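You operate a simulated robot arm through the tools that you are given. There is no shell and no other tool. Be economical: measure what you need, move in short steps, check, and stop when the job is done.

You run a simulated robot arm. Do the job below in one go: nothing can be reset, and whatever is moved stays where it is left.

## Task
Brew the black tea at the heat and minutes printed on its basket.
Fine: basket in the pot, switch on, one press of BREW, wait for READY; pour nothing, spout stays back; leave the tea maker on.
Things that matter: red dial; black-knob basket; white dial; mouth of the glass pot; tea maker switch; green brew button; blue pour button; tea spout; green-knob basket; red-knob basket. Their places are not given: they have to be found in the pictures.

It is judged by the outcome, as a careful person would: the job done as asked, and still so three seconds after it is handed in. It fails if anything else is knocked over, pushed out of place, dropped, spilled or broken.

## Robot
A 7-joint arm with a two-finger parallel gripper, fixed in place. Base frame: the origin is at the foot of the arm, x ahead of it, y to its left, z up; the work surface is at about z = 0.4. Readings come in cm, degrees, newtons and seconds.
With the tool pointing down near the work surface it reaches from about 22 to 58 cm from the base axis. Its first joint turns from -66.0 to 66.0 degrees. Payload 2.5 kg.
Tool frame: the origin (TCP) lies between the finger pads and is the grasp point; the fingertips stand 2.3 cm ahead of it; z points along the fingers, y is the line along which they close. Largest opening 9.4 cm; finger width 3.8, thickness 1; the body of the gripper, 5.4 by 9.6 cm, starts 3.9 cm behind the TCP.
Orientation is told as [roll, pitch, yaw] about the base's x, y, z axes, in that order, counted from this pose: with the fingers straight down and closing along the base's y, the tool's x points along the base's -x, its y along +y and its z along -z.

## Interface
- The arm moves only by the tool send_rows. Its argument "series" is a list of rows, each an object (a shift or turn left out is 0, a gripper value left out holds the last) with "offset": the shift along the base's x, y, z in units of 20 mm (1.0 is 20 mm), a list of three; "angular": the turn, a rotation vector about the base's x, y, z in units of 8 degrees (1.0 is 8 degrees), a list of three; "hand": the closure, from 0 (fully open) to 1 (shut). In form: [{"offset": [x, y, z], "angular": [rx, ry, rz], "hand": hand}, ...]. A call has 1 to 10 rows; each row shifts and turns the commanded pose from where the row before left it. A call with a number of a shift or a turn outside -1 to 1 is refused whole. Rows are played at 5 a second. More than 5 cm and 8.6 degrees between two rows, or a gripper value outside its range, and nothing of the call is played. Where a pose cannot be reached the arm comes as near as it can. A force on the tool above 90 N (or 10 N above the force at the start of the call, whichever is more), or a blocked arm, ends the call early, and 0.2 s more pass. The fingers move at their own pace (about 10.8 cm/s each) and stop on an object; they squeeze with about 42 N. The grip force told is the motor's: it shows also when the fingers shut on nothing. Time passes only in rows, and 0.2 s behind the last, so rows that do not move let the fingers close. The reply holds the time, the measured pose of the TCP, the force on the tool along the base axes, the opening and the grip force, in the units named above and with some noise.
- Cameras (640 x 400 px; columns grow to the right, rows downward): "scene" is fixed at [11.4, -39.89, 55.65]; the picture's right is [0.88, -0.48, 0.00], its down [-0.22, -0.40, -0.89] and it looks along [0.43, 0.78, -0.46] (base axes); focal length 308 px, centre (320, 200). "wrist" rides on the gripper at [-3.9, 0, -4.4] in the tool frame; the picture's right is [0.00, -1.00, 0.00], its down [0.97, 0.00, -0.24] and it looks along [0.24, 0.00, 0.97] (tool axes); focal length 218 px, centre (320, 200).
- grab_frame(camera): a new picture of that camera. It takes no simulated time.
- pixel_to_xyz(camera, pixels): for up to 12 pixels [column, row] of the newest picture of that camera ("zoom" is the newest enlarged one), the place [x, y, z] in the base frame of the surface seen there, good to about 0.3 cm. It takes no simulated time.
- inspect(camera, box): a new picture of the part [left, top, right, bottom] of that camera's present view, enlarged. It takes no simulated time.
- close_job(): hands the job in; it is judged then, once.

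Work in short steps. Measure before you move; look again where a grasp or a placing could have gone wrong, and mend it. You have 80 turns and 34 pictures in all, those below and enlarged ones among them. Open the gripper and draw the arm clear of the work before you hand the job in, unless the task says otherwise; then end with one line.

The tools are called after "Call:" as name(argument=value, ...) on one line, values as JSON. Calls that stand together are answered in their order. send_rows: Moves the arm, as the interface text tells. Its arguments: {"type":"object","properties":{"series":{"type":"array"}},"required":["series"]} The other tools are called the same way: grab_frame (camera) takes a picture; pixel_to_xyz (camera, pixels) gives the place of the surface under pixels of a picture; inspect (camera, box) takes an enlarged picture of a part of a camera's view; close_job () hands the job in.

At the start:

```text
t: 0.0
eef_pos: [29.61, 24.15, 44.97]
tool_rot: [0.0, 0.0, 0.0]
contact_force: [0.3, 0.4, -0.5]
gripper_width: 9.38
finger_force: 0.1
```

scene: 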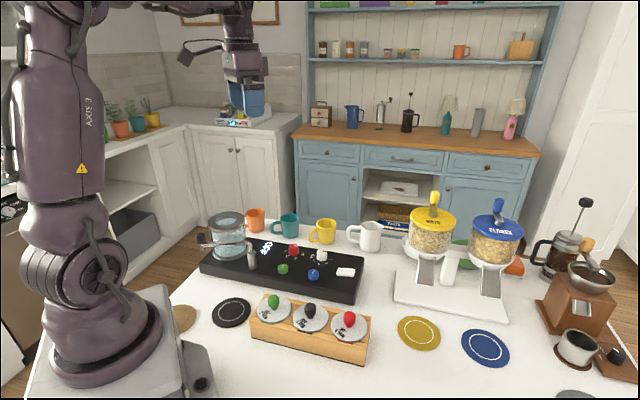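
wrist: 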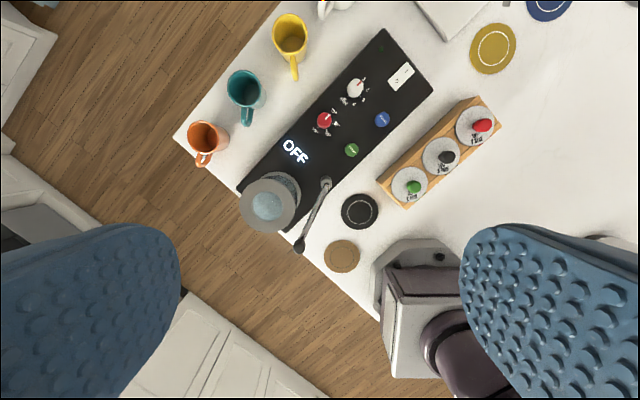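

The scene shows the tea maker (around 280,265) and basket rack (310,325). I'll enlarge both.

Call:
inspect(camera="scene", box=[240, 280, 380, 368])

Call:
inspect(camera="wrist", box=[370, 90, 510, 210])

Call:
inspect(camera="wrist", box=[230, 30, 440, 255])

```text
4.55 times, centred on (310, 324) of scene
```

zoom: 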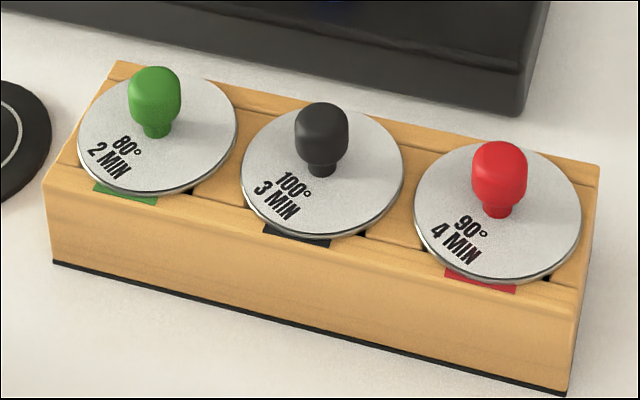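

```text
3.33 times, centred on (440, 150) of wrist
```

zoom: 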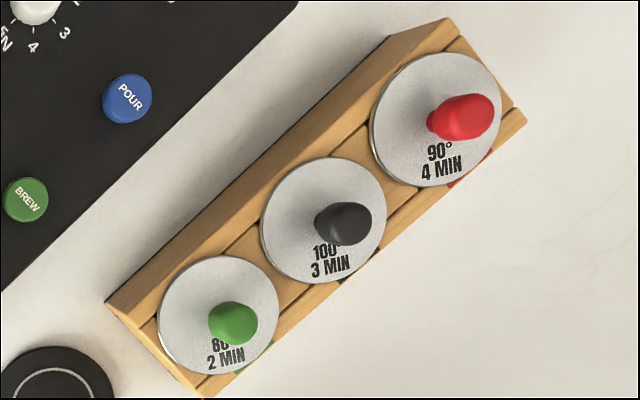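

```text
1.78 times, centred on (335, 142) of wrist
```

zoom: 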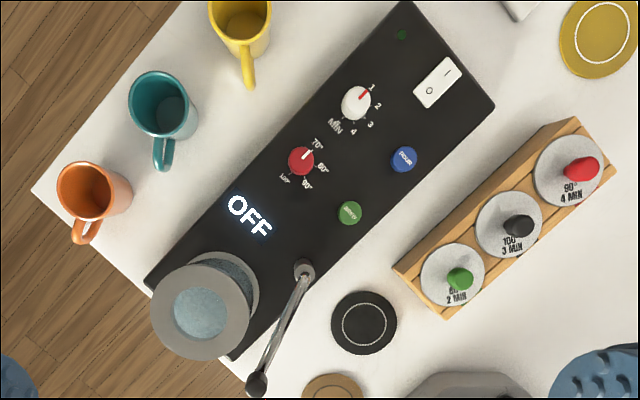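

Black-knob basket reads 100°, 3 MIN. I measure the dials, buttons, switch, pot mouth, and basket points in the newest zoom.

Call:
pixel_to_xyz(camera="zoom", pixels=[[301, 160], [308, 153], [356, 103], [363, 95], [349, 212], [403, 158], [447, 73], [428, 91], [200, 315], [518, 225], [500, 215], [305, 268]])

Call:
pixel_to_xyz(camera="scene", pixels=[[311, 306], [309, 322], [274, 299], [350, 316], [293, 249], [321, 256], [283, 268], [313, 274], [345, 272], [228, 225], [228, 213], [204, 240]])

Call:
inspect(camera="scene", box=[190, 190, 370, 303])

Call:
inspect(camera="wrist", box=[300, 60, 420, 135])

```text
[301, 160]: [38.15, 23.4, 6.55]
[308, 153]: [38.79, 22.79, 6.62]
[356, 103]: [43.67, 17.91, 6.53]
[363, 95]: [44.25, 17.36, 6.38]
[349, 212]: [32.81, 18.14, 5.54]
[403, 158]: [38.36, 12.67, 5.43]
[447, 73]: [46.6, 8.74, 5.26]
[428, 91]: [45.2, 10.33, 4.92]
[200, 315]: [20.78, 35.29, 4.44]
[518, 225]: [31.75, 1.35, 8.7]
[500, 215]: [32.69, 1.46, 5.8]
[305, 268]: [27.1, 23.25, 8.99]
```

```text
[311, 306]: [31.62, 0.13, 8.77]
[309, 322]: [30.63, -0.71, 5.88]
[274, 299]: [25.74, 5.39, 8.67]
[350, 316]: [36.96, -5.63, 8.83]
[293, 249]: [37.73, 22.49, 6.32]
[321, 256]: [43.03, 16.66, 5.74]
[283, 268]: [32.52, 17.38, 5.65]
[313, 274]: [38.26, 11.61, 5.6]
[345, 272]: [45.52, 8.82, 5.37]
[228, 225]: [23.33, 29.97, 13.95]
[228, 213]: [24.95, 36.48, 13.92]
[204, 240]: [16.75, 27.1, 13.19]
```

```text
3.54 times, centred on (280, 246) of scene
```

zoom: 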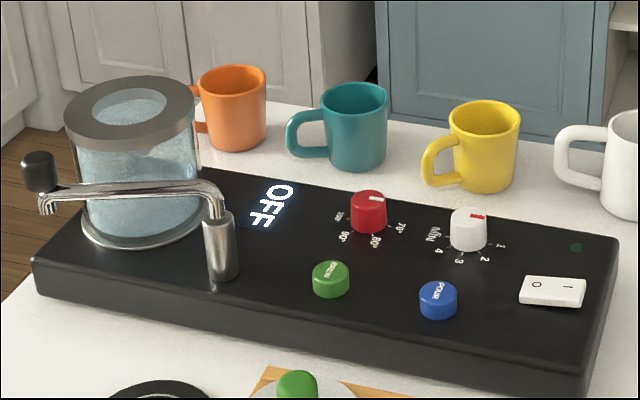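

```text
5.33 times, centred on (360, 98) of wrist
```

zoom: 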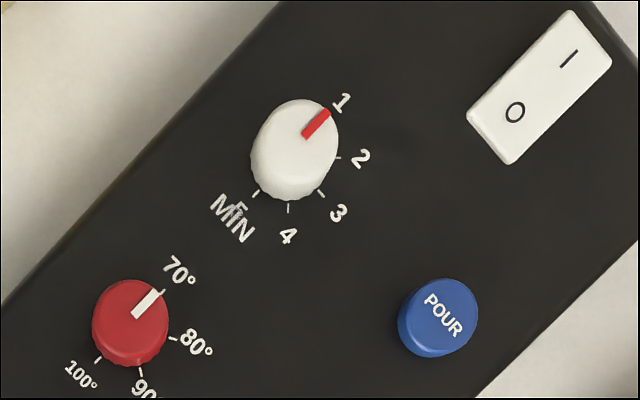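

Panel: red dial needs 180° clockwise (70→100), white dial 90° clockwise (1→3). I move over the red dial at about z=25 for a closer look, beginning turning yaw to +45°.

Call:
send_rows(series=[{"offset": [0.42, -0.06, -1], "hand": 0.45}, {"offset": [0.42, -0.06, -1]}, {"offset": [0.42, -0.06, -1]}, {"offset": [0.42, -0.06, -1]}, {"offset": [0.42, -0.06, -1]}, {"offset": [0.42, -0.06, -1]}, {"offset": [0.42, -0.06, -1]}, {"offset": [0.42, -0.06, -1]}, {"offset": [0.42, -0.06, -1]}, {"offset": [0.42, -0.06, -1]}])

Call:
grab_frame(camera="wrist")

```text
t: 2.2
eef_pos: [37.84, 23.13, 24.64]
tool_rot: [0.0, 0.0, 0.0]
contact_force: [-0.3, 0.4, 0.5]
gripper_width: 5.17
finger_force: 0.0
```

```text
26 pictures are left
```

wrist: 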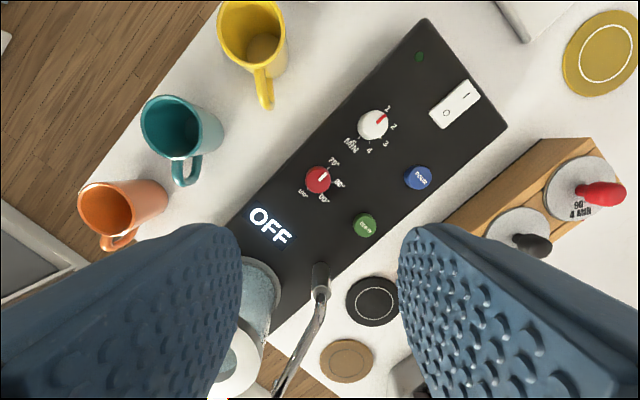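

Red dial at (318,180), white at (374,125) in the wrist view. I measure around their top edges, plus the buttons and switch.

Call:
pixel_to_xyz(camera="wrist", pixels=[[318, 180], [309, 180], [328, 180], [318, 171], [318, 190], [373, 123], [363, 123], [384, 123], [365, 224], [417, 177], [463, 97], [442, 113]])

Call:
inspect(camera="wrist", box=[280, 80, 440, 240])

```text
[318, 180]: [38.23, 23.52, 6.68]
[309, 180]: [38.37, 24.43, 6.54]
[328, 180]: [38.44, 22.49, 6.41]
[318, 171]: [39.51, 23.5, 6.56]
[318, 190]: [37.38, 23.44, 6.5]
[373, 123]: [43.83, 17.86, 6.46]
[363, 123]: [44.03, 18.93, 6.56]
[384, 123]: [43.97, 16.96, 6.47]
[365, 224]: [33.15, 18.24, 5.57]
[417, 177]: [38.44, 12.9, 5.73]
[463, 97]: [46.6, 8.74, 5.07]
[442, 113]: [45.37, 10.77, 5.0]
```

```text
2.50 times, centred on (360, 160) of wrist
```

zoom: 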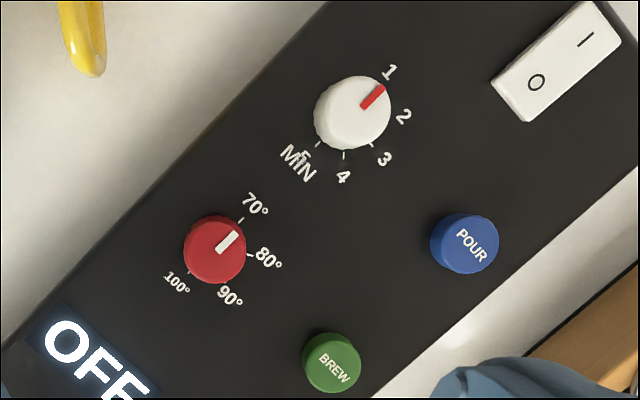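

Red dial centre about (38.35, 23.45), top 6.6. I lower partway and test the free yaw range by turning to +88°.

Call:
send_rows(series=[{"offset": [0.025, 0.016, -1], "angular": [0, 0, 1]}, {"offset": [0.025, 0.016, -1], "angular": [0, 0, 1]}, {"offset": [0.025, 0.016, -1], "angular": [0, 0, 1]}, {"offset": [0.025, 0.016, -1], "angular": [0, 0, 1]}, {"offset": [0.025, 0.016, -1], "angular": [0, 0, 1]}, {"offset": [0.025, 0.016, -1], "angular": [0, 0, 1]}, {"offset": [0.025, 0.016, 0], "angular": [0, 0, 1]}, {"offset": [0.025, 0.016, 0], "angular": [0, 0, 1]}, {"offset": [0.025, 0.016, 0], "angular": [0, 0, 1]}, {"offset": [0.025, 0.016, 0], "angular": [0, 0, 1]}])

```text
t: 4.4
eef_pos: [38.44, 23.39, 13.05]
tool_rot: [0.1, 0.0, 80.2]
contact_force: [0.5, 0.1, 0.2]
gripper_width: 5.16
finger_force: 0.1
```

80° was reached cleanly. I turn to 90°, descend to z≈7.3 around the red dial, and close.

Call:
send_rows(series=[{"angular": [0, 0, 0.62], "offset": [-0.02, 0.02, -0.7]}, {"angular": [0, 0, 0.62], "offset": [-0.02, 0.01, -0.7]}, {"offset": [0, 0, -0.7]}, {"offset": [0, 0, -0.7]}, {"hand": 1.0}, {}, {}])

Call:
grab_frame(camera="scene")

```text
t: 6.0
eef_pos: [38.16, 23.33, 7.43]
tool_rot: [0.3, 0.1, 90.1]
contact_force: [-20.3, -0.2, 7.7]
gripper_width: 2.62
finger_force: 44.7
```

```text
24 pictures are left
```

scene: 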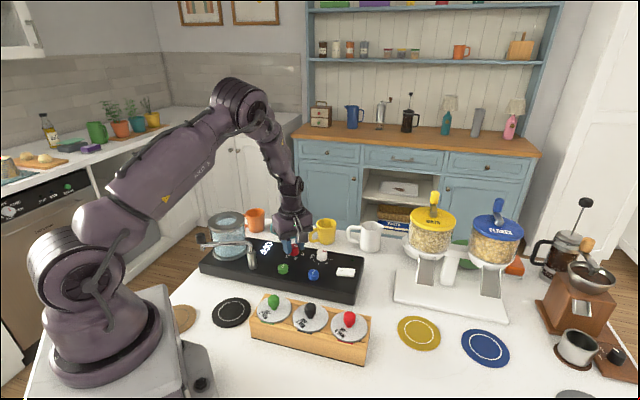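

Grasped with 2.62 cm opening; a −20 N x-load means the dial centre is ~3 mm nearer. I correct and begin turning clockwise.

Call:
send_rows(series=[{"offset": [-0.12, 0, 0]}, {"angular": [0, 0, -1]}, {"angular": [0, 0, -1]}, {"angular": [0, 0, -1]}, {"angular": [0, 0, -1]}])

```text
t: 7.2
eef_pos: [38.24, 23.38, 7.46]
tool_rot: [0.0, -0.1, 57.8]
contact_force: [-7.0, 8.2, -3.6]
gripper_width: 2.63
finger_force: 44.9
```

Turned 32° with mild forces. Let me check that the dial follows.

Call:
inspect(camera="scene", box=[240, 215, 370, 300])

```text
4.71 times, centred on (305, 258) of scene
```

zoom: 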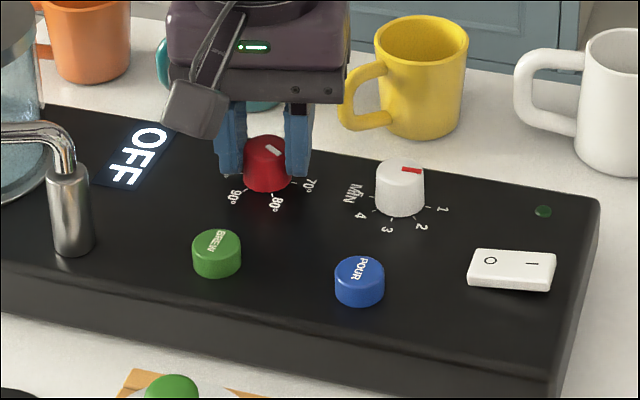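

The pointer follows. I keep turning.

Call:
send_rows(series=[{"angular": [0, 0, -1]}, {"angular": [0, 0, -1]}, {"angular": [0, 0, -1]}, {"angular": [0, 0, -1]}, {"angular": [0, 0, -1]}, {"angular": [0, 0, -1]}, {"angular": [0, 0, -1]}, {"angular": [0, 0, -1]}, {"angular": [0, 0, -1]}])

Call:
send_rows(series=[{"angular": [0, 0, -1]}, {"angular": [0, 0, -1]}, {"angular": [0, 0, -1]}, {"angular": [0, 0, -1]}, {"angular": [0, 0, -1]}, {"angular": [0, 0, -1]}, {"angular": [0, 0, -1]}, {"angular": [0, 0, -1]}, {"angular": [0, 0, -1]}, {"angular": [0, 0, -0.5]}])

Call:
inspect(camera="scene", box=[240, 215, 370, 300])

```text
t: 9.2
eef_pos: [38.23, 23.41, 7.39]
tool_rot: [0.0, 0.2, -14.2]
contact_force: [2.0, 13.5, -29.7]
gripper_width: 2.63
finger_force: 45.0
```

```text
t: 11.4
eef_pos: [38.27, 23.33, 7.51]
tool_rot: [0.1, -0.1, -90.2]
contact_force: [7.8, 6.1, -12.2]
gripper_width: 2.61
finger_force: 44.7
```

```text
4.71 times, centred on (305, 258) of scene
```

zoom: 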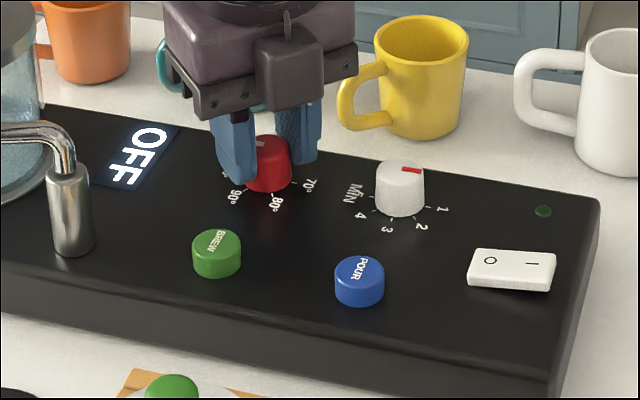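

Red turned 180°. I open, lift, and move toward the white dial, then look.

Call:
send_rows(series=[{"hand": 0.45}, {}, {"offset": [0, 0, 1]}, {"offset": [0, 0, 1]}, {"offset": [0, 0, 1], "angular": [0, 0, 1]}, {"offset": [0, 0, 1], "angular": [0, 0, 1]}, {"offset": [0, 0, 1], "angular": [0, 0, 1]}, {"offset": [0.3, -0.3, 1], "angular": [0, 0, 1]}, {"offset": [0.5, -0.5, 0], "angular": [0, 0, 1]}, {"offset": [0.5, -0.5, 0], "angular": [0, 0, 1]}])

Call:
send_rows(series=[{"offset": [0.5, -0.5, 0], "angular": [0, 0, 1]}, {"offset": [0.5, -0.5, 0], "angular": [0, 0, 1]}, {"offset": [0.5, -0.42, 0], "angular": [0, 0, 1]}, {"angular": [0, 0, 1]}, {"angular": [0, 0, 1]}, {"angular": [0, 0, 0.27]}])

Call:
grab_frame(camera="wrist")

```text
t: 13.6
eef_pos: [40.81, 20.58, 19.2]
tool_rot: [0.0, 0.0, -41.8]
contact_force: [0.3, -0.3, -0.6]
gripper_width: 5.16
finger_force: 0.0
```

```text
t: 15.0
eef_pos: [43.77, 17.97, 19.47]
tool_rot: [0.0, 0.0, 0.2]
contact_force: [0.1, 0.6, 0.2]
gripper_width: 5.17
finger_force: 0.1
```

```text
21 pictures are left
```

wrist: 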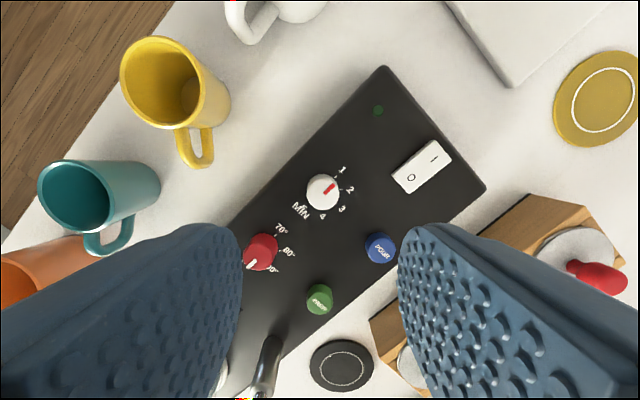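

Red pointer now points down-left (toward 100°). Measure the white dial at (322,191).

Call:
pixel_to_xyz(camera="wrist", pixels=[[322, 188], [310, 188], [334, 188], [322, 177], [322, 200], [380, 246], [319, 296], [435, 158], [412, 177], [262, 245], [350, 230]])

```text
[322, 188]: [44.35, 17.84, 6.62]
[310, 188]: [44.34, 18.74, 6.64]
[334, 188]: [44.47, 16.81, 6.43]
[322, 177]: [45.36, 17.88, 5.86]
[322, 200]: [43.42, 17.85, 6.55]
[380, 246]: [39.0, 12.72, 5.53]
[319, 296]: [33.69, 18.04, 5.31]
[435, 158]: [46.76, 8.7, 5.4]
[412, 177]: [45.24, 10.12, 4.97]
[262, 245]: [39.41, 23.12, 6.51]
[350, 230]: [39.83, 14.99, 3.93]
```

White centre ≈ (43.9, 17.9). I descend to z≈7.4 and close.

Call:
send_rows(series=[{"offset": [0.02, -0.03, -1]}, {"offset": [0, 0, -1]}, {"offset": [0, 0, -1]}, {"offset": [0, 0, -1]}, {"offset": [0, 0, -1]}, {"offset": [0, 0, -1]}, {"hand": 1.0}, {}, {}])

```text
t: 17.0
eef_pos: [43.6, 17.6, 7.14]
tool_rot: [0.1, 0.0, 0.2]
contact_force: [1.8, 6.3, -6.1]
gripper_width: 2.64
finger_force: 45.1
```

Good grasp with low forces; turn 90° clockwise.

Call:
send_rows(series=[{"angular": [0, 0, -1]}, {"angular": [0, 0, -1]}, {"angular": [0, 0, -1]}, {"angular": [0, 0, -1]}, {"angular": [0, 0, -1]}, {"angular": [0, 0, -1]}])

Call:
send_rows(series=[{"angular": [0, 0, -1]}, {"angular": [0, 0, -1]}, {"angular": [0, 0, -1]}, {"angular": [0, 0, -1]}, {"angular": [0, 0, -1]}, {"angular": [0, 0, -0.25]}, {}])

Call:
send_rows(series=[{"hand": 0.45}, {}, {"offset": [0, 0, 1]}, {"offset": [0, 0, 1]}, {"offset": [0, 0, 1]}, {"offset": [0, 0, 1]}, {"offset": [0, 0, 1]}, {"offset": [0, 0, 1]}])

Call:
grab_frame(camera="wrist")

Call:
inspect(camera="scene", box=[270, 230, 370, 295])

```text
t: 18.4
eef_pos: [43.72, 17.83, 7.25]
tool_rot: [-0.4, 0.2, -48.0]
contact_force: [-2.9, 8.3, -30.8]
gripper_width: 2.64
finger_force: 45.0
```

```text
t: 20.0
eef_pos: [43.83, 17.93, 7.33]
tool_rot: [0.1, 0.2, -89.9]
contact_force: [12.2, 14.0, -31.2]
gripper_width: 2.62
finger_force: 45.0
```

```text
t: 21.8
eef_pos: [43.83, 17.98, 19.57]
tool_rot: [0.0, -0.1, -89.9]
contact_force: [-0.8, 1.1, -0.5]
gripper_width: 5.16
finger_force: 0.1
```

```text
20 pictures are left
```

wrist: 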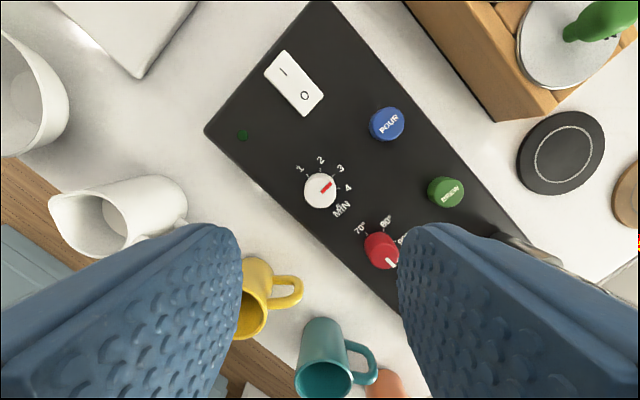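

```text
6.15 times, centred on (320, 262) of scene
```

zoom: 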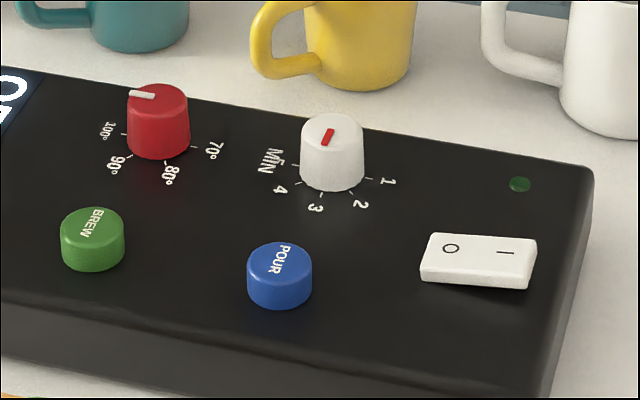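

Call:
inspect(camera="wrist", box=[290, 140, 430, 280])

```text
2.86 times, centred on (360, 210) of wrist
```

zoom: 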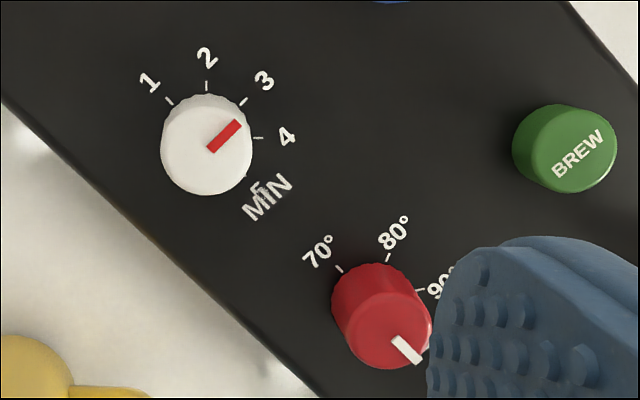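

Dials read 100° and 3. Now to the black-knob basket: move above (31.6, 0.7) at z≈22, yaw −45°.

Call:
send_rows(series=[{"offset": [0, 0, 1], "angular": [0, 0, 0]}, {"offset": [-0.68, -0.96, 0], "angular": [0, 0, 0.62]}, {"offset": [-0.68, -0.96, 0], "angular": [0, 0, 0.62]}, {"offset": [-0.68, -0.96, 0], "angular": [0, 0, 0.62]}, {"offset": [-0.68, -0.96, 0], "angular": [0, 0, 0.62]}, {"offset": [-0.68, -0.96, 0], "angular": [0, 0, 0.62]}, {"offset": [-0.68, -0.96, 0], "angular": [0, 0, 0.62]}, {"offset": [-0.68, -0.96, 0], "angular": [0, 0, 0.62]}, {"offset": [-0.68, -0.96, 0], "angular": [0, 0, 0.62]}, {"offset": [-0.68, -0.96, 0], "angular": [0, 0, 0.62]}])

Call:
grab_frame(camera="wrist")

```text
t: 24.0
eef_pos: [31.46, 0.52, 21.49]
tool_rot: [-0.1, 0.0, -45.1]
contact_force: [-0.9, 0.3, -0.5]
gripper_width: 5.16
finger_force: 0.1
```

```text
17 pictures are left
```

wrist: 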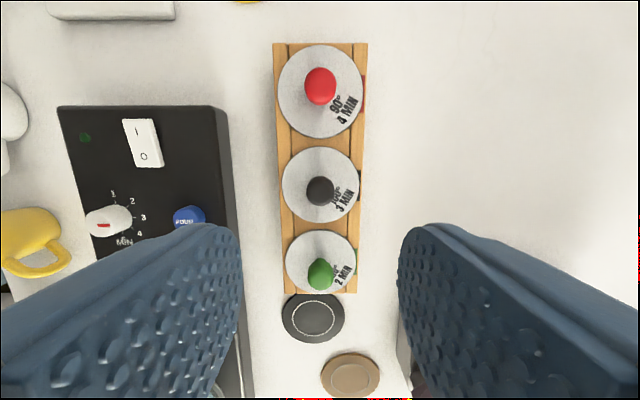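

The black knob is at (320,190); measure it and the disc edges.

Call:
pixel_to_xyz(camera="wrist", pixels=[[320, 188], [308, 190], [332, 190], [320, 178], [320, 202], [284, 185], [358, 185], [320, 148], [320, 221], [320, 86], [320, 272]])

```text
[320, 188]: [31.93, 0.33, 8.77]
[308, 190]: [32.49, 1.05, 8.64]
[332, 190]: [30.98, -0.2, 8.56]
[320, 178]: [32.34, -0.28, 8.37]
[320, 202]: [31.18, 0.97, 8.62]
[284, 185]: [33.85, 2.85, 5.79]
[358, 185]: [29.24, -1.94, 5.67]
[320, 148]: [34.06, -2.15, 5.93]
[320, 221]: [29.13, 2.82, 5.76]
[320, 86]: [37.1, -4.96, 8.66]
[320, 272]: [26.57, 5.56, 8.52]
```

Knob centre ≈ (31.6, 0.4), disc top 5.8, knob top 8.8. Descend to TCP 8.65 and grip.

Call:
send_rows(series=[{"offset": [0.06, -0.06, -1]}, {"offset": [0, 0, -1]}, {"offset": [0, 0, -1]}, {"offset": [0, 0, -1]}, {"offset": [0, 0, -1]}, {"offset": [0, 0, -0.9]}, {"offset": [0, 0, -0.5]}, {"hand": 1.0}, {}, {}])

```text
t: 26.2
eef_pos: [31.73, 0.43, 8.52]
tool_rot: [0.0, 0.0, -45.2]
contact_force: [0.1, 0.1, 0.7]
gripper_width: 2.21
finger_force: 41.7
```

Gripped at 2.21 cm with no side force. Lift straight up 15+ cm and check.

Call:
send_rows(series=[{"offset": [0, 0, 0.5]}, {"offset": [0, 0, 0.7]}, {"offset": [0, 0, 1]}, {"offset": [0, 0, 1]}, {"offset": [0, 0, 1]}, {"offset": [0, 0, 1]}, {"offset": [0, 0, 1]}, {"offset": [0, 0, 1]}, {"offset": [0, 0, 1]}, {"offset": [0, 0, 0.8]}])

Call:
grab_frame(camera="scene")

```text
t: 28.4
eef_pos: [31.61, 0.44, 26.66]
tool_rot: [0.0, 0.0, -45.4]
contact_force: [-1.1, -0.3, -0.5]
gripper_width: 2.25
finger_force: 42.1
```

```text
16 pictures are left
```

scene: 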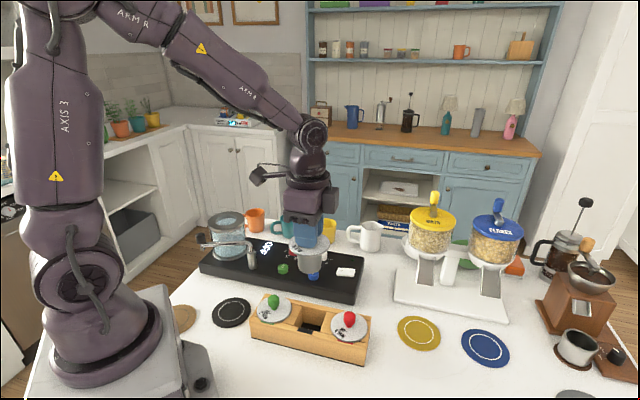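

Basket held level with bottom around z≈19. Now zoom on the pot mouth in the scene view.

Call:
inspect(camera="scene", box=[195, 200, 265, 245])

```text
8.89 times, centred on (230, 222) of scene
```

zoom: 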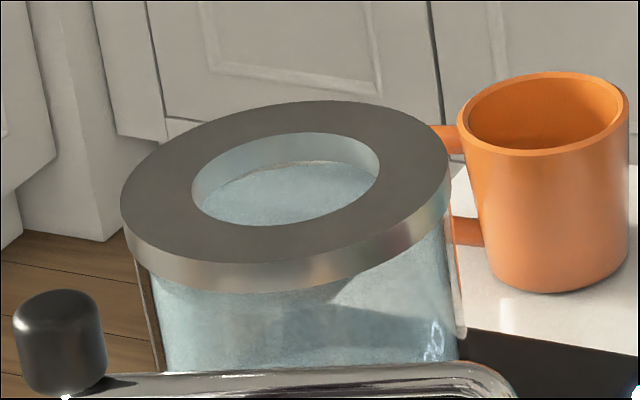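

Call:
pixel_to_xyz(camera="zoom", pixels=[[185, 185], [388, 165], [280, 125], [290, 235], [130, 195], [440, 170], [310, 108], [265, 255], [60, 300], [110, 378], [340, 380], [480, 372]])

```text
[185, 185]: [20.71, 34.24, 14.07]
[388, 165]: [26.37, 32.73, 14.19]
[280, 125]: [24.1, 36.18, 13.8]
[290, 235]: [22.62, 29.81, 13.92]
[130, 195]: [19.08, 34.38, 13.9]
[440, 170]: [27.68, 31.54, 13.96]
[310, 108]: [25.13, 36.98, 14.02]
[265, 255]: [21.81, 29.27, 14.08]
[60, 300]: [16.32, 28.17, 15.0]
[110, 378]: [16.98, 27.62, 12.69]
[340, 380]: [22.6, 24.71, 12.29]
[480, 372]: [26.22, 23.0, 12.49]
```

Mouth centre ≈ (23.45, 33.1, 14.0). Carry the basket over it at z≈26.7.

Call:
send_rows(series=[{"offset": [-0.2, 0.7, 0]}, {"offset": [-0.24, 0.9, 0]}, {"offset": [-0.24, 0.95, 0]}, {"offset": [-0.24, 0.95, 0]}, {"offset": [-0.24, 0.95, 0]}, {"offset": [-0.24, 0.95, 0]}, {"offset": [-0.24, 0.95, 0]}, {"offset": [-0.24, 0.95, 0]}, {"offset": [-0.24, 0.95, 0]}, {"offset": [-0.24, 0.95, 0]}])

Call:
send_rows(series=[{"offset": [-0.24, 0.95, 0]}, {"offset": [-0.24, 0.95, 0]}, {"offset": [-0.24, 0.95, 0]}, {"offset": [-0.24, 0.95, 0]}, {"offset": [-0.24, 0.9, 0]}, {"offset": [-0.24, 0.9, 0]}, {"offset": [-0.24, 0.8, 0]}, {"offset": [-0.08, 0.75, 0]}, {}])

Call:
inspect(camera="scene", box=[180, 160, 290, 250])

```text
t: 30.6
eef_pos: [27.22, 18.98, 26.39]
tool_rot: [0.0, 0.0, -45.3]
contact_force: [-0.1, -0.2, -0.5]
gripper_width: 2.22
finger_force: 41.3
```

```text
t: 32.6
eef_pos: [23.29, 33.17, 26.62]
tool_rot: [-0.1, -0.1, -45.3]
contact_force: [1.0, 0.0, -1.6]
gripper_width: 2.2
finger_force: 42.3
```

```text
4.44 times, centred on (235, 205) of scene
```

zoom: 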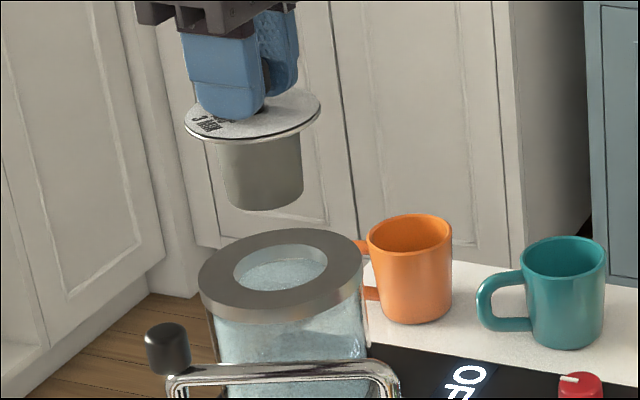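

Basket is above the pot. Measure disc edges and mouth in the same zoom for alignment.

Call:
pixel_to_xyz(camera="zoom", pixels=[[190, 127], [316, 102], [265, 208], [230, 190], [299, 185], [262, 185], [228, 268], [333, 258], [275, 240], [280, 297]])

```text
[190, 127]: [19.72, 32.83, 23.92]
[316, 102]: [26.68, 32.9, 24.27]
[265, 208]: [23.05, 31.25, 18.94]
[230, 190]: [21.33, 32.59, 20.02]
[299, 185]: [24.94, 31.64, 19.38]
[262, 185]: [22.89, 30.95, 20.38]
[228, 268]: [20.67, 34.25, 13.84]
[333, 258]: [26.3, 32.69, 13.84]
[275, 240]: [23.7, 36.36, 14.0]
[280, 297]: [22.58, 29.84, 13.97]
```

Aligned within ~1 mm. Nudge x +1 mm and lower so the basket bottom just enters the mouth.

Call:
send_rows(series=[{"offset": [0.07, 0, -0.5]}, {"offset": [0, 0, -0.6]}, {"offset": [0, 0, -0.6]}, {"offset": [0, 0, -0.5]}, {"offset": [0, 0, -0.4]}, {"offset": [0, 0, -0.3]}, {}])

Call:
inspect(camera="scene", box=[190, 180, 270, 245])

```text
t: 34.2
eef_pos: [23.7, 33.0, 20.61]
tool_rot: [0.1, 0.0, -45.1]
contact_force: [0.8, -0.5, -0.5]
gripper_width: 2.19
finger_force: 42.1
```

```text
6.15 times, centred on (230, 212) of scene
```

zoom: 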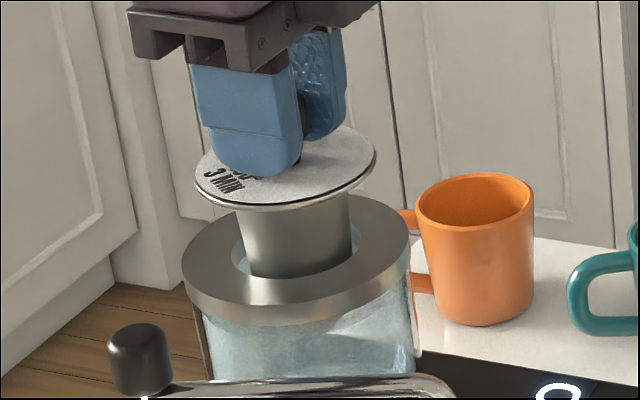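

Entering centred with no contact force. Continue down in small steps until it seats (TCP ≈16.8).

Call:
send_rows(series=[{"offset": [0, 0, -0.4]}, {"offset": [0, 0, -0.4]}, {"offset": [0, 0, -0.4]}, {"offset": [0, 0, -0.4]}, {"offset": [0, 0, -0.2]}, {}])

```text
t: 35.6
eef_pos: [23.56, 33.06, 17.17]
tool_rot: [-0.1, 0.0, -45.2]
contact_force: [-0.6, -0.3, -0.6]
gripper_width: 2.2
finger_force: 42.4
```

Call:
send_rows(series=[{"offset": [0, 0, -0.1]}, {"offset": [0, 0, -0.1]}, {}])

Call:
inspect(camera="scene", box=[190, 180, 270, 245])

```text
t: 36.4
eef_pos: [23.54, 33.1, 17.0]
tool_rot: [-0.1, 0.0, -45.2]
contact_force: [-8.4, -14.0, 34.1]
gripper_width: 2.21
finger_force: 41.3
```

```text
6.15 times, centred on (230, 212) of scene
```

zoom: 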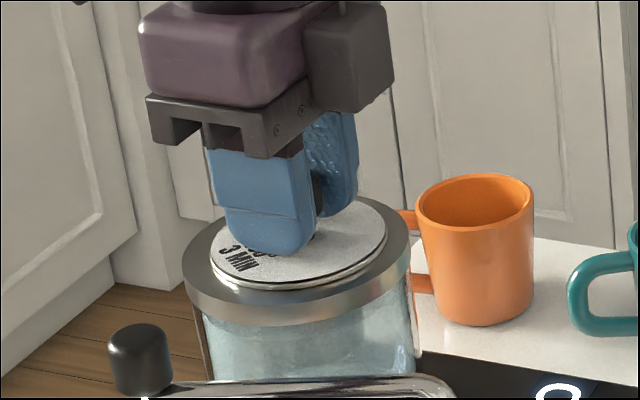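

The disc is seated on the rim (34 N contact). Ease off 1.5 mm, open, and rise.

Call:
send_rows(series=[{"offset": [0, 0, 0.08]}, {"hand": 0.4}, {}, {"offset": [0, 0, 0.5]}, {"offset": [0, 0, 1]}, {"offset": [0, 0, 1]}, {"offset": [0, 0, 1]}, {"offset": [0, 0, 1]}])

Call:
inspect(camera="scene", box=[190, 190, 370, 303])

```text
t: 38.2
eef_pos: [23.71, 33.03, 25.95]
tool_rot: [0.0, -0.1, -45.2]
contact_force: [0.4, -0.2, 0.1]
gripper_width: 5.65
finger_force: 0.1
```

```text
3.54 times, centred on (280, 246) of scene
```

zoom: 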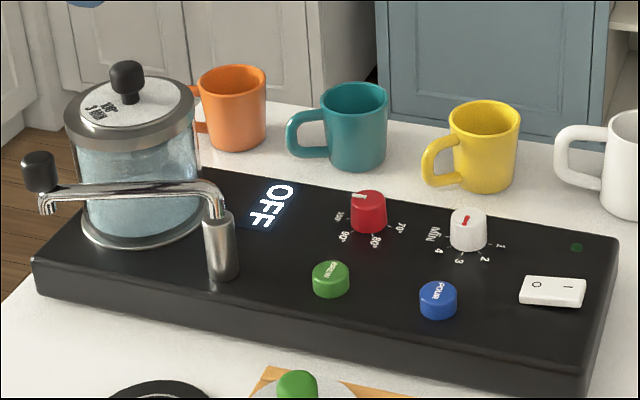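

Basket seated, dials show 100° and 3. Now go over the switch, closing fingers, yaw to +45° so the finger width lies across the rocker.

Call:
send_rows(series=[{"offset": [0.9, -0.9, 0], "angular": [0, 0, 0.9]}, {"offset": [0.9, -0.9, 0], "angular": [0, 0, 0.9]}, {"offset": [0.9, -0.9, 0], "angular": [0, 0, 0.9], "hand": 1.0}, {"offset": [0.9, -0.9, 0], "angular": [0, 0, 0.9]}, {"offset": [0.9, -0.9, 0], "angular": [0, 0, 0.9]}, {"offset": [0.9, -0.9, 0], "angular": [0, 0, 0.9]}, {"offset": [0.9, -0.9, 0], "angular": [0, 0, 0.9]}, {"offset": [0.9, -0.9, 0], "angular": [0, 0, 0.9]}, {"offset": [0.9, -0.9, 0], "angular": [0, 0, 0.9]}, {"offset": [0.9, -0.9, 0], "angular": [0, 0, 0.9]}])

Call:
send_rows(series=[{"offset": [0.9, -0.9, -0.5], "angular": [0, 0, 0.9]}, {"offset": [0.9, -0.9, -0.5], "angular": [0, 0, 0.9]}, {"offset": [0.4, -0.8, -1], "angular": [0, 0, 0.45]}, {"offset": [0, 0, -1]}, {}])

Call:
grab_frame(camera="wrist")

```text
t: 40.4
eef_pos: [41.77, 15.04, 26.22]
tool_rot: [0.0, -0.1, 26.8]
contact_force: [-0.3, 0.1, 1.7]
gripper_width: 0.0
finger_force: 42.0
```

```text
t: 41.6
eef_pos: [45.85, 9.98, 20.52]
tool_rot: [-0.1, -0.1, 44.8]
contact_force: [0.4, -0.6, 0.5]
gripper_width: 0.03
finger_force: 42.3
```

```text
10 pictures are left
```

wrist: 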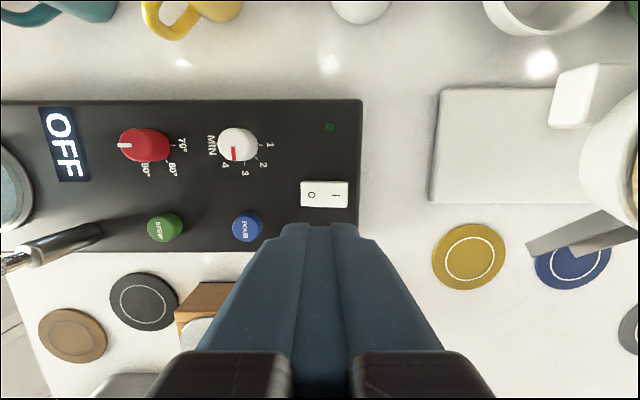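

Measure switch corners (300–348, 181–208), the I mark, buttons, and the nearest dispenser parts.

Call:
pixel_to_xyz(camera="wrist", pixels=[[302, 185], [345, 185], [346, 205], [303, 205], [336, 195], [312, 195], [165, 226], [246, 226], [555, 105], [585, 130], [440, 150], [540, 250]])

```text
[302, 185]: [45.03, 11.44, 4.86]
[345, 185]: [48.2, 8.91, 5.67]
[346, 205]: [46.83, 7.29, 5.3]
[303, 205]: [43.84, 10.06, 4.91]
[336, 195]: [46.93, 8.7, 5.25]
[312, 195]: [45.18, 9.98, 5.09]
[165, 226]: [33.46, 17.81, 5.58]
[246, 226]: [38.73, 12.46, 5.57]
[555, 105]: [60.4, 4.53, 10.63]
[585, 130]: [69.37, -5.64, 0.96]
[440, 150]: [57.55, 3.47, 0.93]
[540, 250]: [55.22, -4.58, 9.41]
```

I-half centre ≈ (46.9, 8.6), top 5.4. Descend to just above it.

Call:
send_rows(series=[{"offset": [0.3, -0.35, -1]}, {"offset": [0.22, -0.34, -1]}, {"offset": [0, 0, -1]}, {"offset": [0, 0, -1]}, {"offset": [0, 0, -1]}, {"offset": [0, 0, -1]}, {"offset": [0, 0, -0.2]}, {}])

Call:
inspect(camera="scene", box=[290, 230, 390, 295])

```text
t: 43.4
eef_pos: [46.93, 8.42, 7.49]
tool_rot: [0.0, 0.0, 44.8]
contact_force: [-0.2, 0.0, 1.2]
gripper_width: 0.0
finger_force: 42.2
```

```text
6.15 times, centred on (340, 262) of scene
```

zoom: 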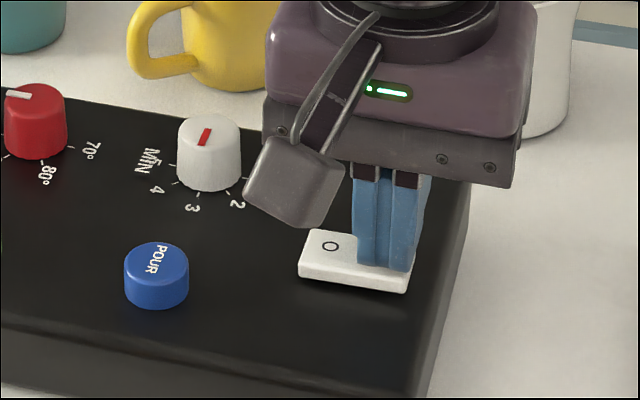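

Fingers stand over the I half. Press down gently.

Call:
send_rows(series=[{"offset": [0, 0, -0.12]}, {"offset": [0, 0, -0.12]}, {"offset": [0, 0, -0.12]}, {}])

```text
t: 44.4
eef_pos: [47.18, 8.55, 7.36]
tool_rot: [-0.2, 0.2, 44.6]
contact_force: [-33.8, -23.3, 75.2]
gripper_width: 0.0
finger_force: 41.9
```

Firm contact (75 N). Lift and check the display.

Call:
send_rows(series=[{"offset": [0, 0, 0.6]}, {"offset": [0, 0, 1]}, {"offset": [0, 0, 1]}, {"offset": [-0.3, 0.3, 1]}])

Call:
grab_frame(camera="wrist")

```text
t: 45.4
eef_pos: [46.23, 9.37, 14.18]
tool_rot: [0.0, -0.1, 44.8]
contact_force: [0.2, -0.3, -0.3]
gripper_width: 0.0
finger_force: 41.5
```

```text
8 pictures are left
```

wrist: 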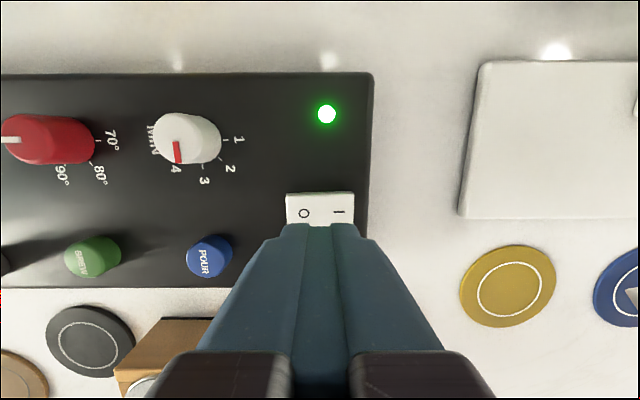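

Lamp is lit; the switch is on. Now move above BREW (≈33.0, 17.9), turning yaw to −45° to keep the gripper body clear of the spout post.

Call:
send_rows(series=[{"offset": [-0.6, 0.38, 1], "angular": [0, 0, -1]}, {"offset": [-0.6, 0.38, 0.5], "angular": [0, 0, -1]}, {"offset": [-0.6, 0.38, 0], "angular": [0, 0, -1]}, {"offset": [-0.6, 0.38, 0], "angular": [0, 0, -1]}, {"offset": [-0.6, 0.38, 0], "angular": [0, 0, -1]}, {"offset": [-0.6, 0.38, 0], "angular": [0, 0, -1]}, {"offset": [-0.6, 0.38, 0], "angular": [0, 0, -1]}, {"offset": [-0.6, 0.38, 0], "angular": [0, 0, -1]}, {"offset": [-0.6, 0.38, 0], "angular": [0, 0, -1]}, {"offset": [-0.6, 0.38, 0], "angular": [0, 0, -1]}])

Call:
send_rows(series=[{"offset": [-0.6, 0.44, 0], "angular": [0, 0, -1]}, {"angular": [0, 0, -0.25]}, {}])

Call:
grab_frame(camera="wrist")

```text
t: 47.6
eef_pos: [34.58, 17.02, 17.14]
tool_rot: [0.0, 0.0, -35.4]
contact_force: [-0.4, 0.8, -0.6]
gripper_width: 0.0
finger_force: 41.8
```

```text
t: 48.4
eef_pos: [33.19, 17.62, 17.12]
tool_rot: [0.0, 0.1, -45.2]
contact_force: [-0.6, 0.1, 0.3]
gripper_width: 0.01
finger_force: 42.6
```

```text
7 pictures are left
```

wrist: 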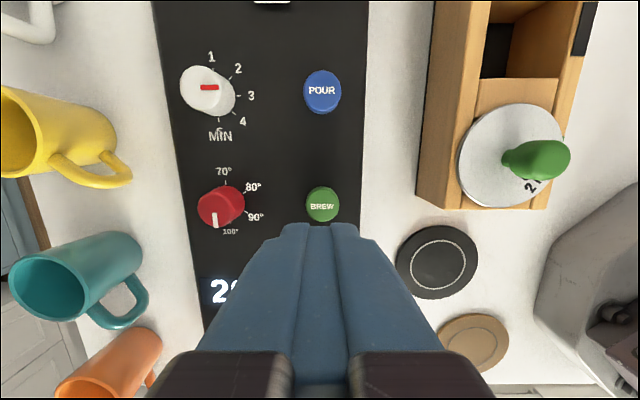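

Dials read 100° and 3; BREW is at (322,205), laterally aligned. Measure it.

Call:
pixel_to_xyz(camera="wrist", pixels=[[322, 203], [310, 203], [334, 203], [322, 192], [322, 216]])

```text
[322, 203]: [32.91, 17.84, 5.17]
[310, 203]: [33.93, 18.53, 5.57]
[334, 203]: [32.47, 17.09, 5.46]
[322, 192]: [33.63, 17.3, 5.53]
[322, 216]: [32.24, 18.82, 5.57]
```

Centre ≈ (33.0, 17.9), top 5.5. Descend to just above it.

Call:
send_rows(series=[{"offset": [-0.06, 0.1, -1]}, {"offset": [0, 0, -1]}, {"offset": [0, 0, -1]}, {"offset": [0, 0, -1]}, {"offset": [0, 0, -0.5]}, {}])

```text
t: 49.8
eef_pos: [33.11, 17.66, 7.81]
tool_rot: [0.1, 0.0, -45.3]
contact_force: [0.6, 0.7, -0.2]
gripper_width: 0.0
finger_force: 42.1
```

No contact yet. Press down steadily, one stroke.

Call:
send_rows(series=[{"offset": [0, 0, -0.12]}, {"offset": [0, 0, -0.12]}, {}])

Call:
inspect(camera="scene", box=[220, 225, 370, 305])

```text
t: 50.6
eef_pos: [33.26, 17.77, 7.42]
tool_rot: [0.1, 0.0, -45.2]
contact_force: [1.2, 0.1, 2.0]
gripper_width: 0.0
finger_force: 42.0
```

```text
4.27 times, centred on (295, 265) of scene
```

zoom: 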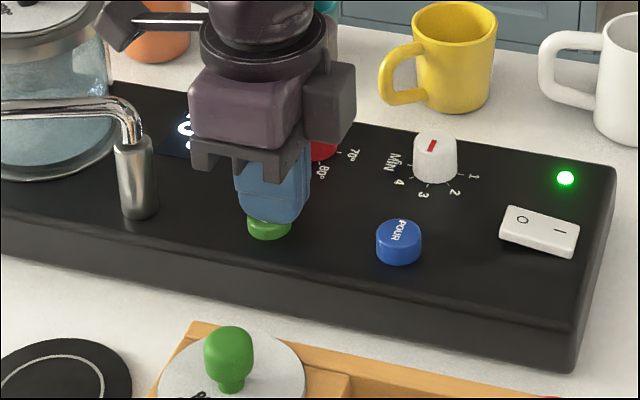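

Just touching (≈2 N), tip on the button. Continue the same downward stroke.

Call:
send_rows(series=[{"offset": [0, 0, -0.12]}, {"offset": [0, 0, -0.12]}, {}])

```text
t: 51.4
eef_pos: [33.14, 17.92, 6.83]
tool_rot: [-0.1, 0.0, -45.2]
contact_force: [-1.1, 0.8, 3.8]
gripper_width: 0.01
finger_force: 41.8
```

Call:
send_rows(series=[{"offset": [0, 0, -0.1]}, {}])

```text
t: 52.0
eef_pos: [33.12, 17.88, 6.78]
tool_rot: [0.1, 0.0, -45.2]
contact_force: [0.5, 2.0, 3.1]
gripper_width: 0.01
finger_force: 42.0
```

Still soft; continue the stroke until it bottoms.

Call:
send_rows(series=[{"offset": [0, 0, -0.08]}, {"offset": [0, 0, -0.08]}, {}])

```text
t: 52.8
eef_pos: [33.1, 17.79, 6.44]
tool_rot: [-0.2, 0.1, -45.3]
contact_force: [-11.9, -5.6, 21.1]
gripper_width: 0.0
finger_force: 41.7
```

Bottomed (21 N). Lift straight up and look at the display.

Call:
send_rows(series=[{"offset": [0, 0, 0.5]}, {"offset": [0, 0, 1]}, {"offset": [0, 0, 1]}, {"offset": [0, 0, 1]}, {"offset": [0, 0, 1]}, {"offset": [0.5, -0.8, 0.5]}, {"offset": [0.5, -0.8, 0.5]}, {"offset": [0.5, -0.8, 0.5]}, {"offset": [0, -0.8, 0.5]}])

Call:
inspect(camera="scene", box=[190, 190, 370, 303])

```text
t: 54.8
eef_pos: [36.12, 11.39, 19.66]
tool_rot: [0.0, 0.0, -45.1]
contact_force: [0.1, -0.8, -0.3]
gripper_width: 0.01
finger_force: 42.4
```

```text
3.54 times, centred on (280, 246) of scene
```

zoom: 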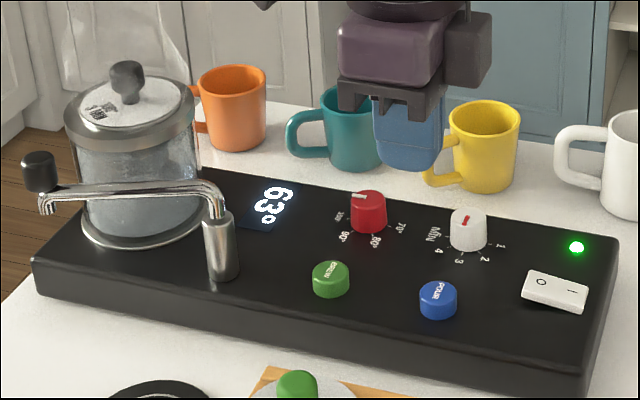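

It is heating (63°). I open the gripper, draw up, and wait.

Call:
send_rows(series=[{"offset": [0, -0.5, 1], "hand": 0.2}, {"offset": [0, -0.5, 1]}, {"offset": [0, -0.5, 1]}, {"offset": [0, -0.5, 1]}, {"offset": [0, 0, 1]}, {"offset": [0, 0, 1]}, {}, {}, {}, {}])

Call:
send_rows(series=[{}, {}, {}, {}, {}, {}, {}, {}, {}, {}])

Call:
send_rows(series=[{}, {}, {}, {}, {}, {}, {}, {}, {}, {}])

Call:
inspect(camera="scene", box=[190, 190, 370, 303])

```text
t: 57.0
eef_pos: [36.3, 7.45, 31.55]
tool_rot: [0.0, 0.0, -45.2]
contact_force: [0.2, -0.2, 0.4]
gripper_width: 7.51
finger_force: 0.0
```

```text
t: 59.2
eef_pos: [36.4, 7.48, 31.55]
tool_rot: [0.0, -0.1, -45.2]
contact_force: [0.3, 0.3, 0.3]
gripper_width: 7.52
finger_force: 0.1
```

```text
t: 61.4
eef_pos: [36.26, 7.41, 31.46]
tool_rot: [0.0, 0.0, -45.2]
contact_force: [0.3, 0.4, -1.3]
gripper_width: 7.5
finger_force: 0.0
```

```text
3.54 times, centred on (280, 246) of scene
```

zoom: 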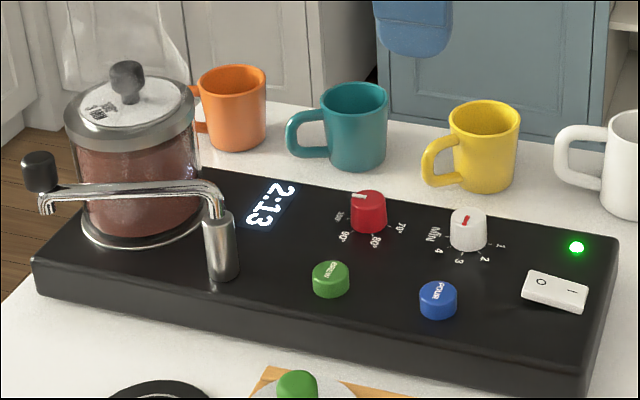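

Steeping with 2:13 left on a fast clock. Keep waiting.

Call:
send_rows(series=[{}, {}, {}, {}, {}, {}, {}, {}, {}, {}])

Call:
send_rows(series=[{}, {}, {}, {}, {}, {}, {}, {}, {}, {}])

Call:
send_rows(series=[{}, {}, {}, {}, {}, {}, {}, {}, {}, {}])

Call:
inspect(camera="scene", box=[190, 190, 370, 303])

```text
t: 63.6
eef_pos: [36.33, 7.49, 31.5]
tool_rot: [0.0, 0.0, -45.2]
contact_force: [0.3, -0.9, -0.2]
gripper_width: 7.52
finger_force: 0.2
```

```text
t: 65.8
eef_pos: [36.33, 7.48, 31.4]
tool_rot: [0.1, 0.0, -45.2]
contact_force: [0.0, -0.1, -0.5]
gripper_width: 7.52
finger_force: 0.1
```

```text
t: 68.0
eef_pos: [36.14, 7.56, 31.43]
tool_rot: [-0.1, 0.1, -45.3]
contact_force: [-0.4, -0.1, -0.1]
gripper_width: 7.54
finger_force: 0.0
```

```text
3.54 times, centred on (280, 246) of scene
```

zoom: 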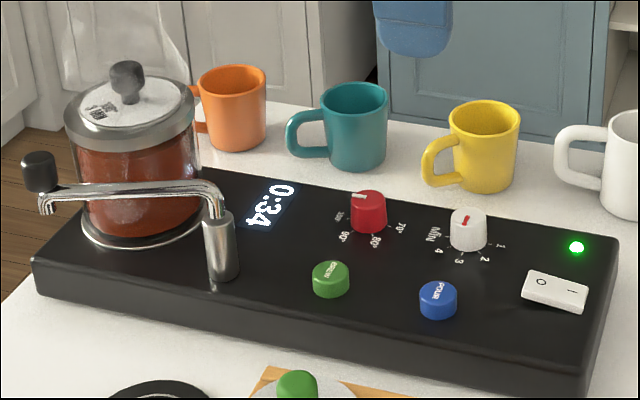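

0:34 left at 15× speed, about 2.3 s more. Wait a little over 4 s.

Call:
send_rows(series=[{}, {}, {}, {}, {}, {}, {}, {}, {}, {}])

Call:
send_rows(series=[{}, {}, {}, {}, {}, {}, {}, {}])

Call:
grab_frame(camera="scene")

Call:
inspect(camera="scene", box=[190, 190, 370, 303])

```text
t: 70.2
eef_pos: [36.28, 7.38, 31.4]
tool_rot: [0.0, 0.0, -45.2]
contact_force: [0.3, -0.6, -0.4]
gripper_width: 7.52
finger_force: 0.1
```

```text
t: 72.0
eef_pos: [36.27, 7.46, 31.49]
tool_rot: [0.0, 0.0, -45.2]
contact_force: [0.3, -0.1, -0.6]
gripper_width: 7.5
finger_force: 0.1
```

```text
2 pictures are left
```

scene: 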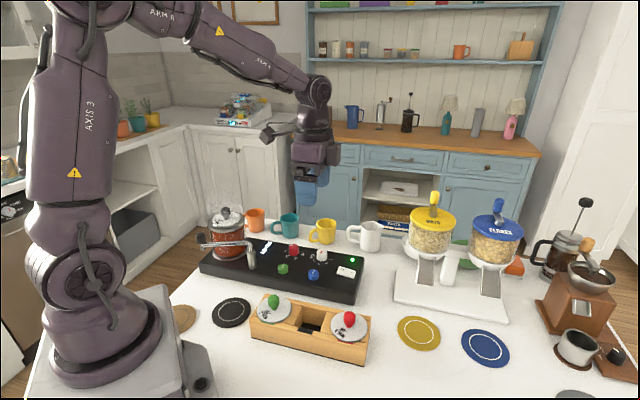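

```text
3.54 times, centred on (280, 246) of scene
```

zoom: 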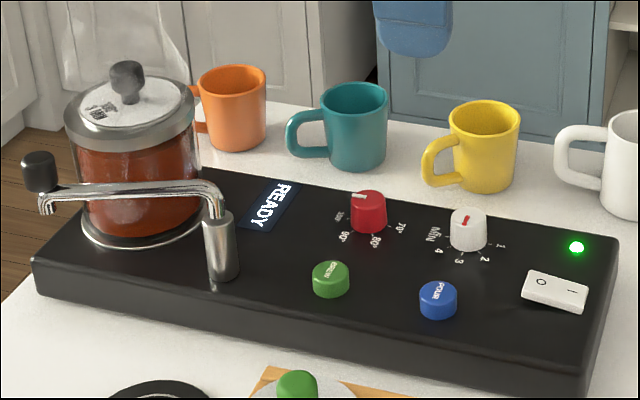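

READY is shown, the maker is still on, the spout has not moved, and the arm is clear with the gripper open. Handing in.

Call:
close_job()

```text
The job is handed in.
```

The black tea was brewed at 100° for 3 minutes, as printed on its basket; the display shows READY, the tea maker is still on, nothing was poured, and the spout is back where it was.
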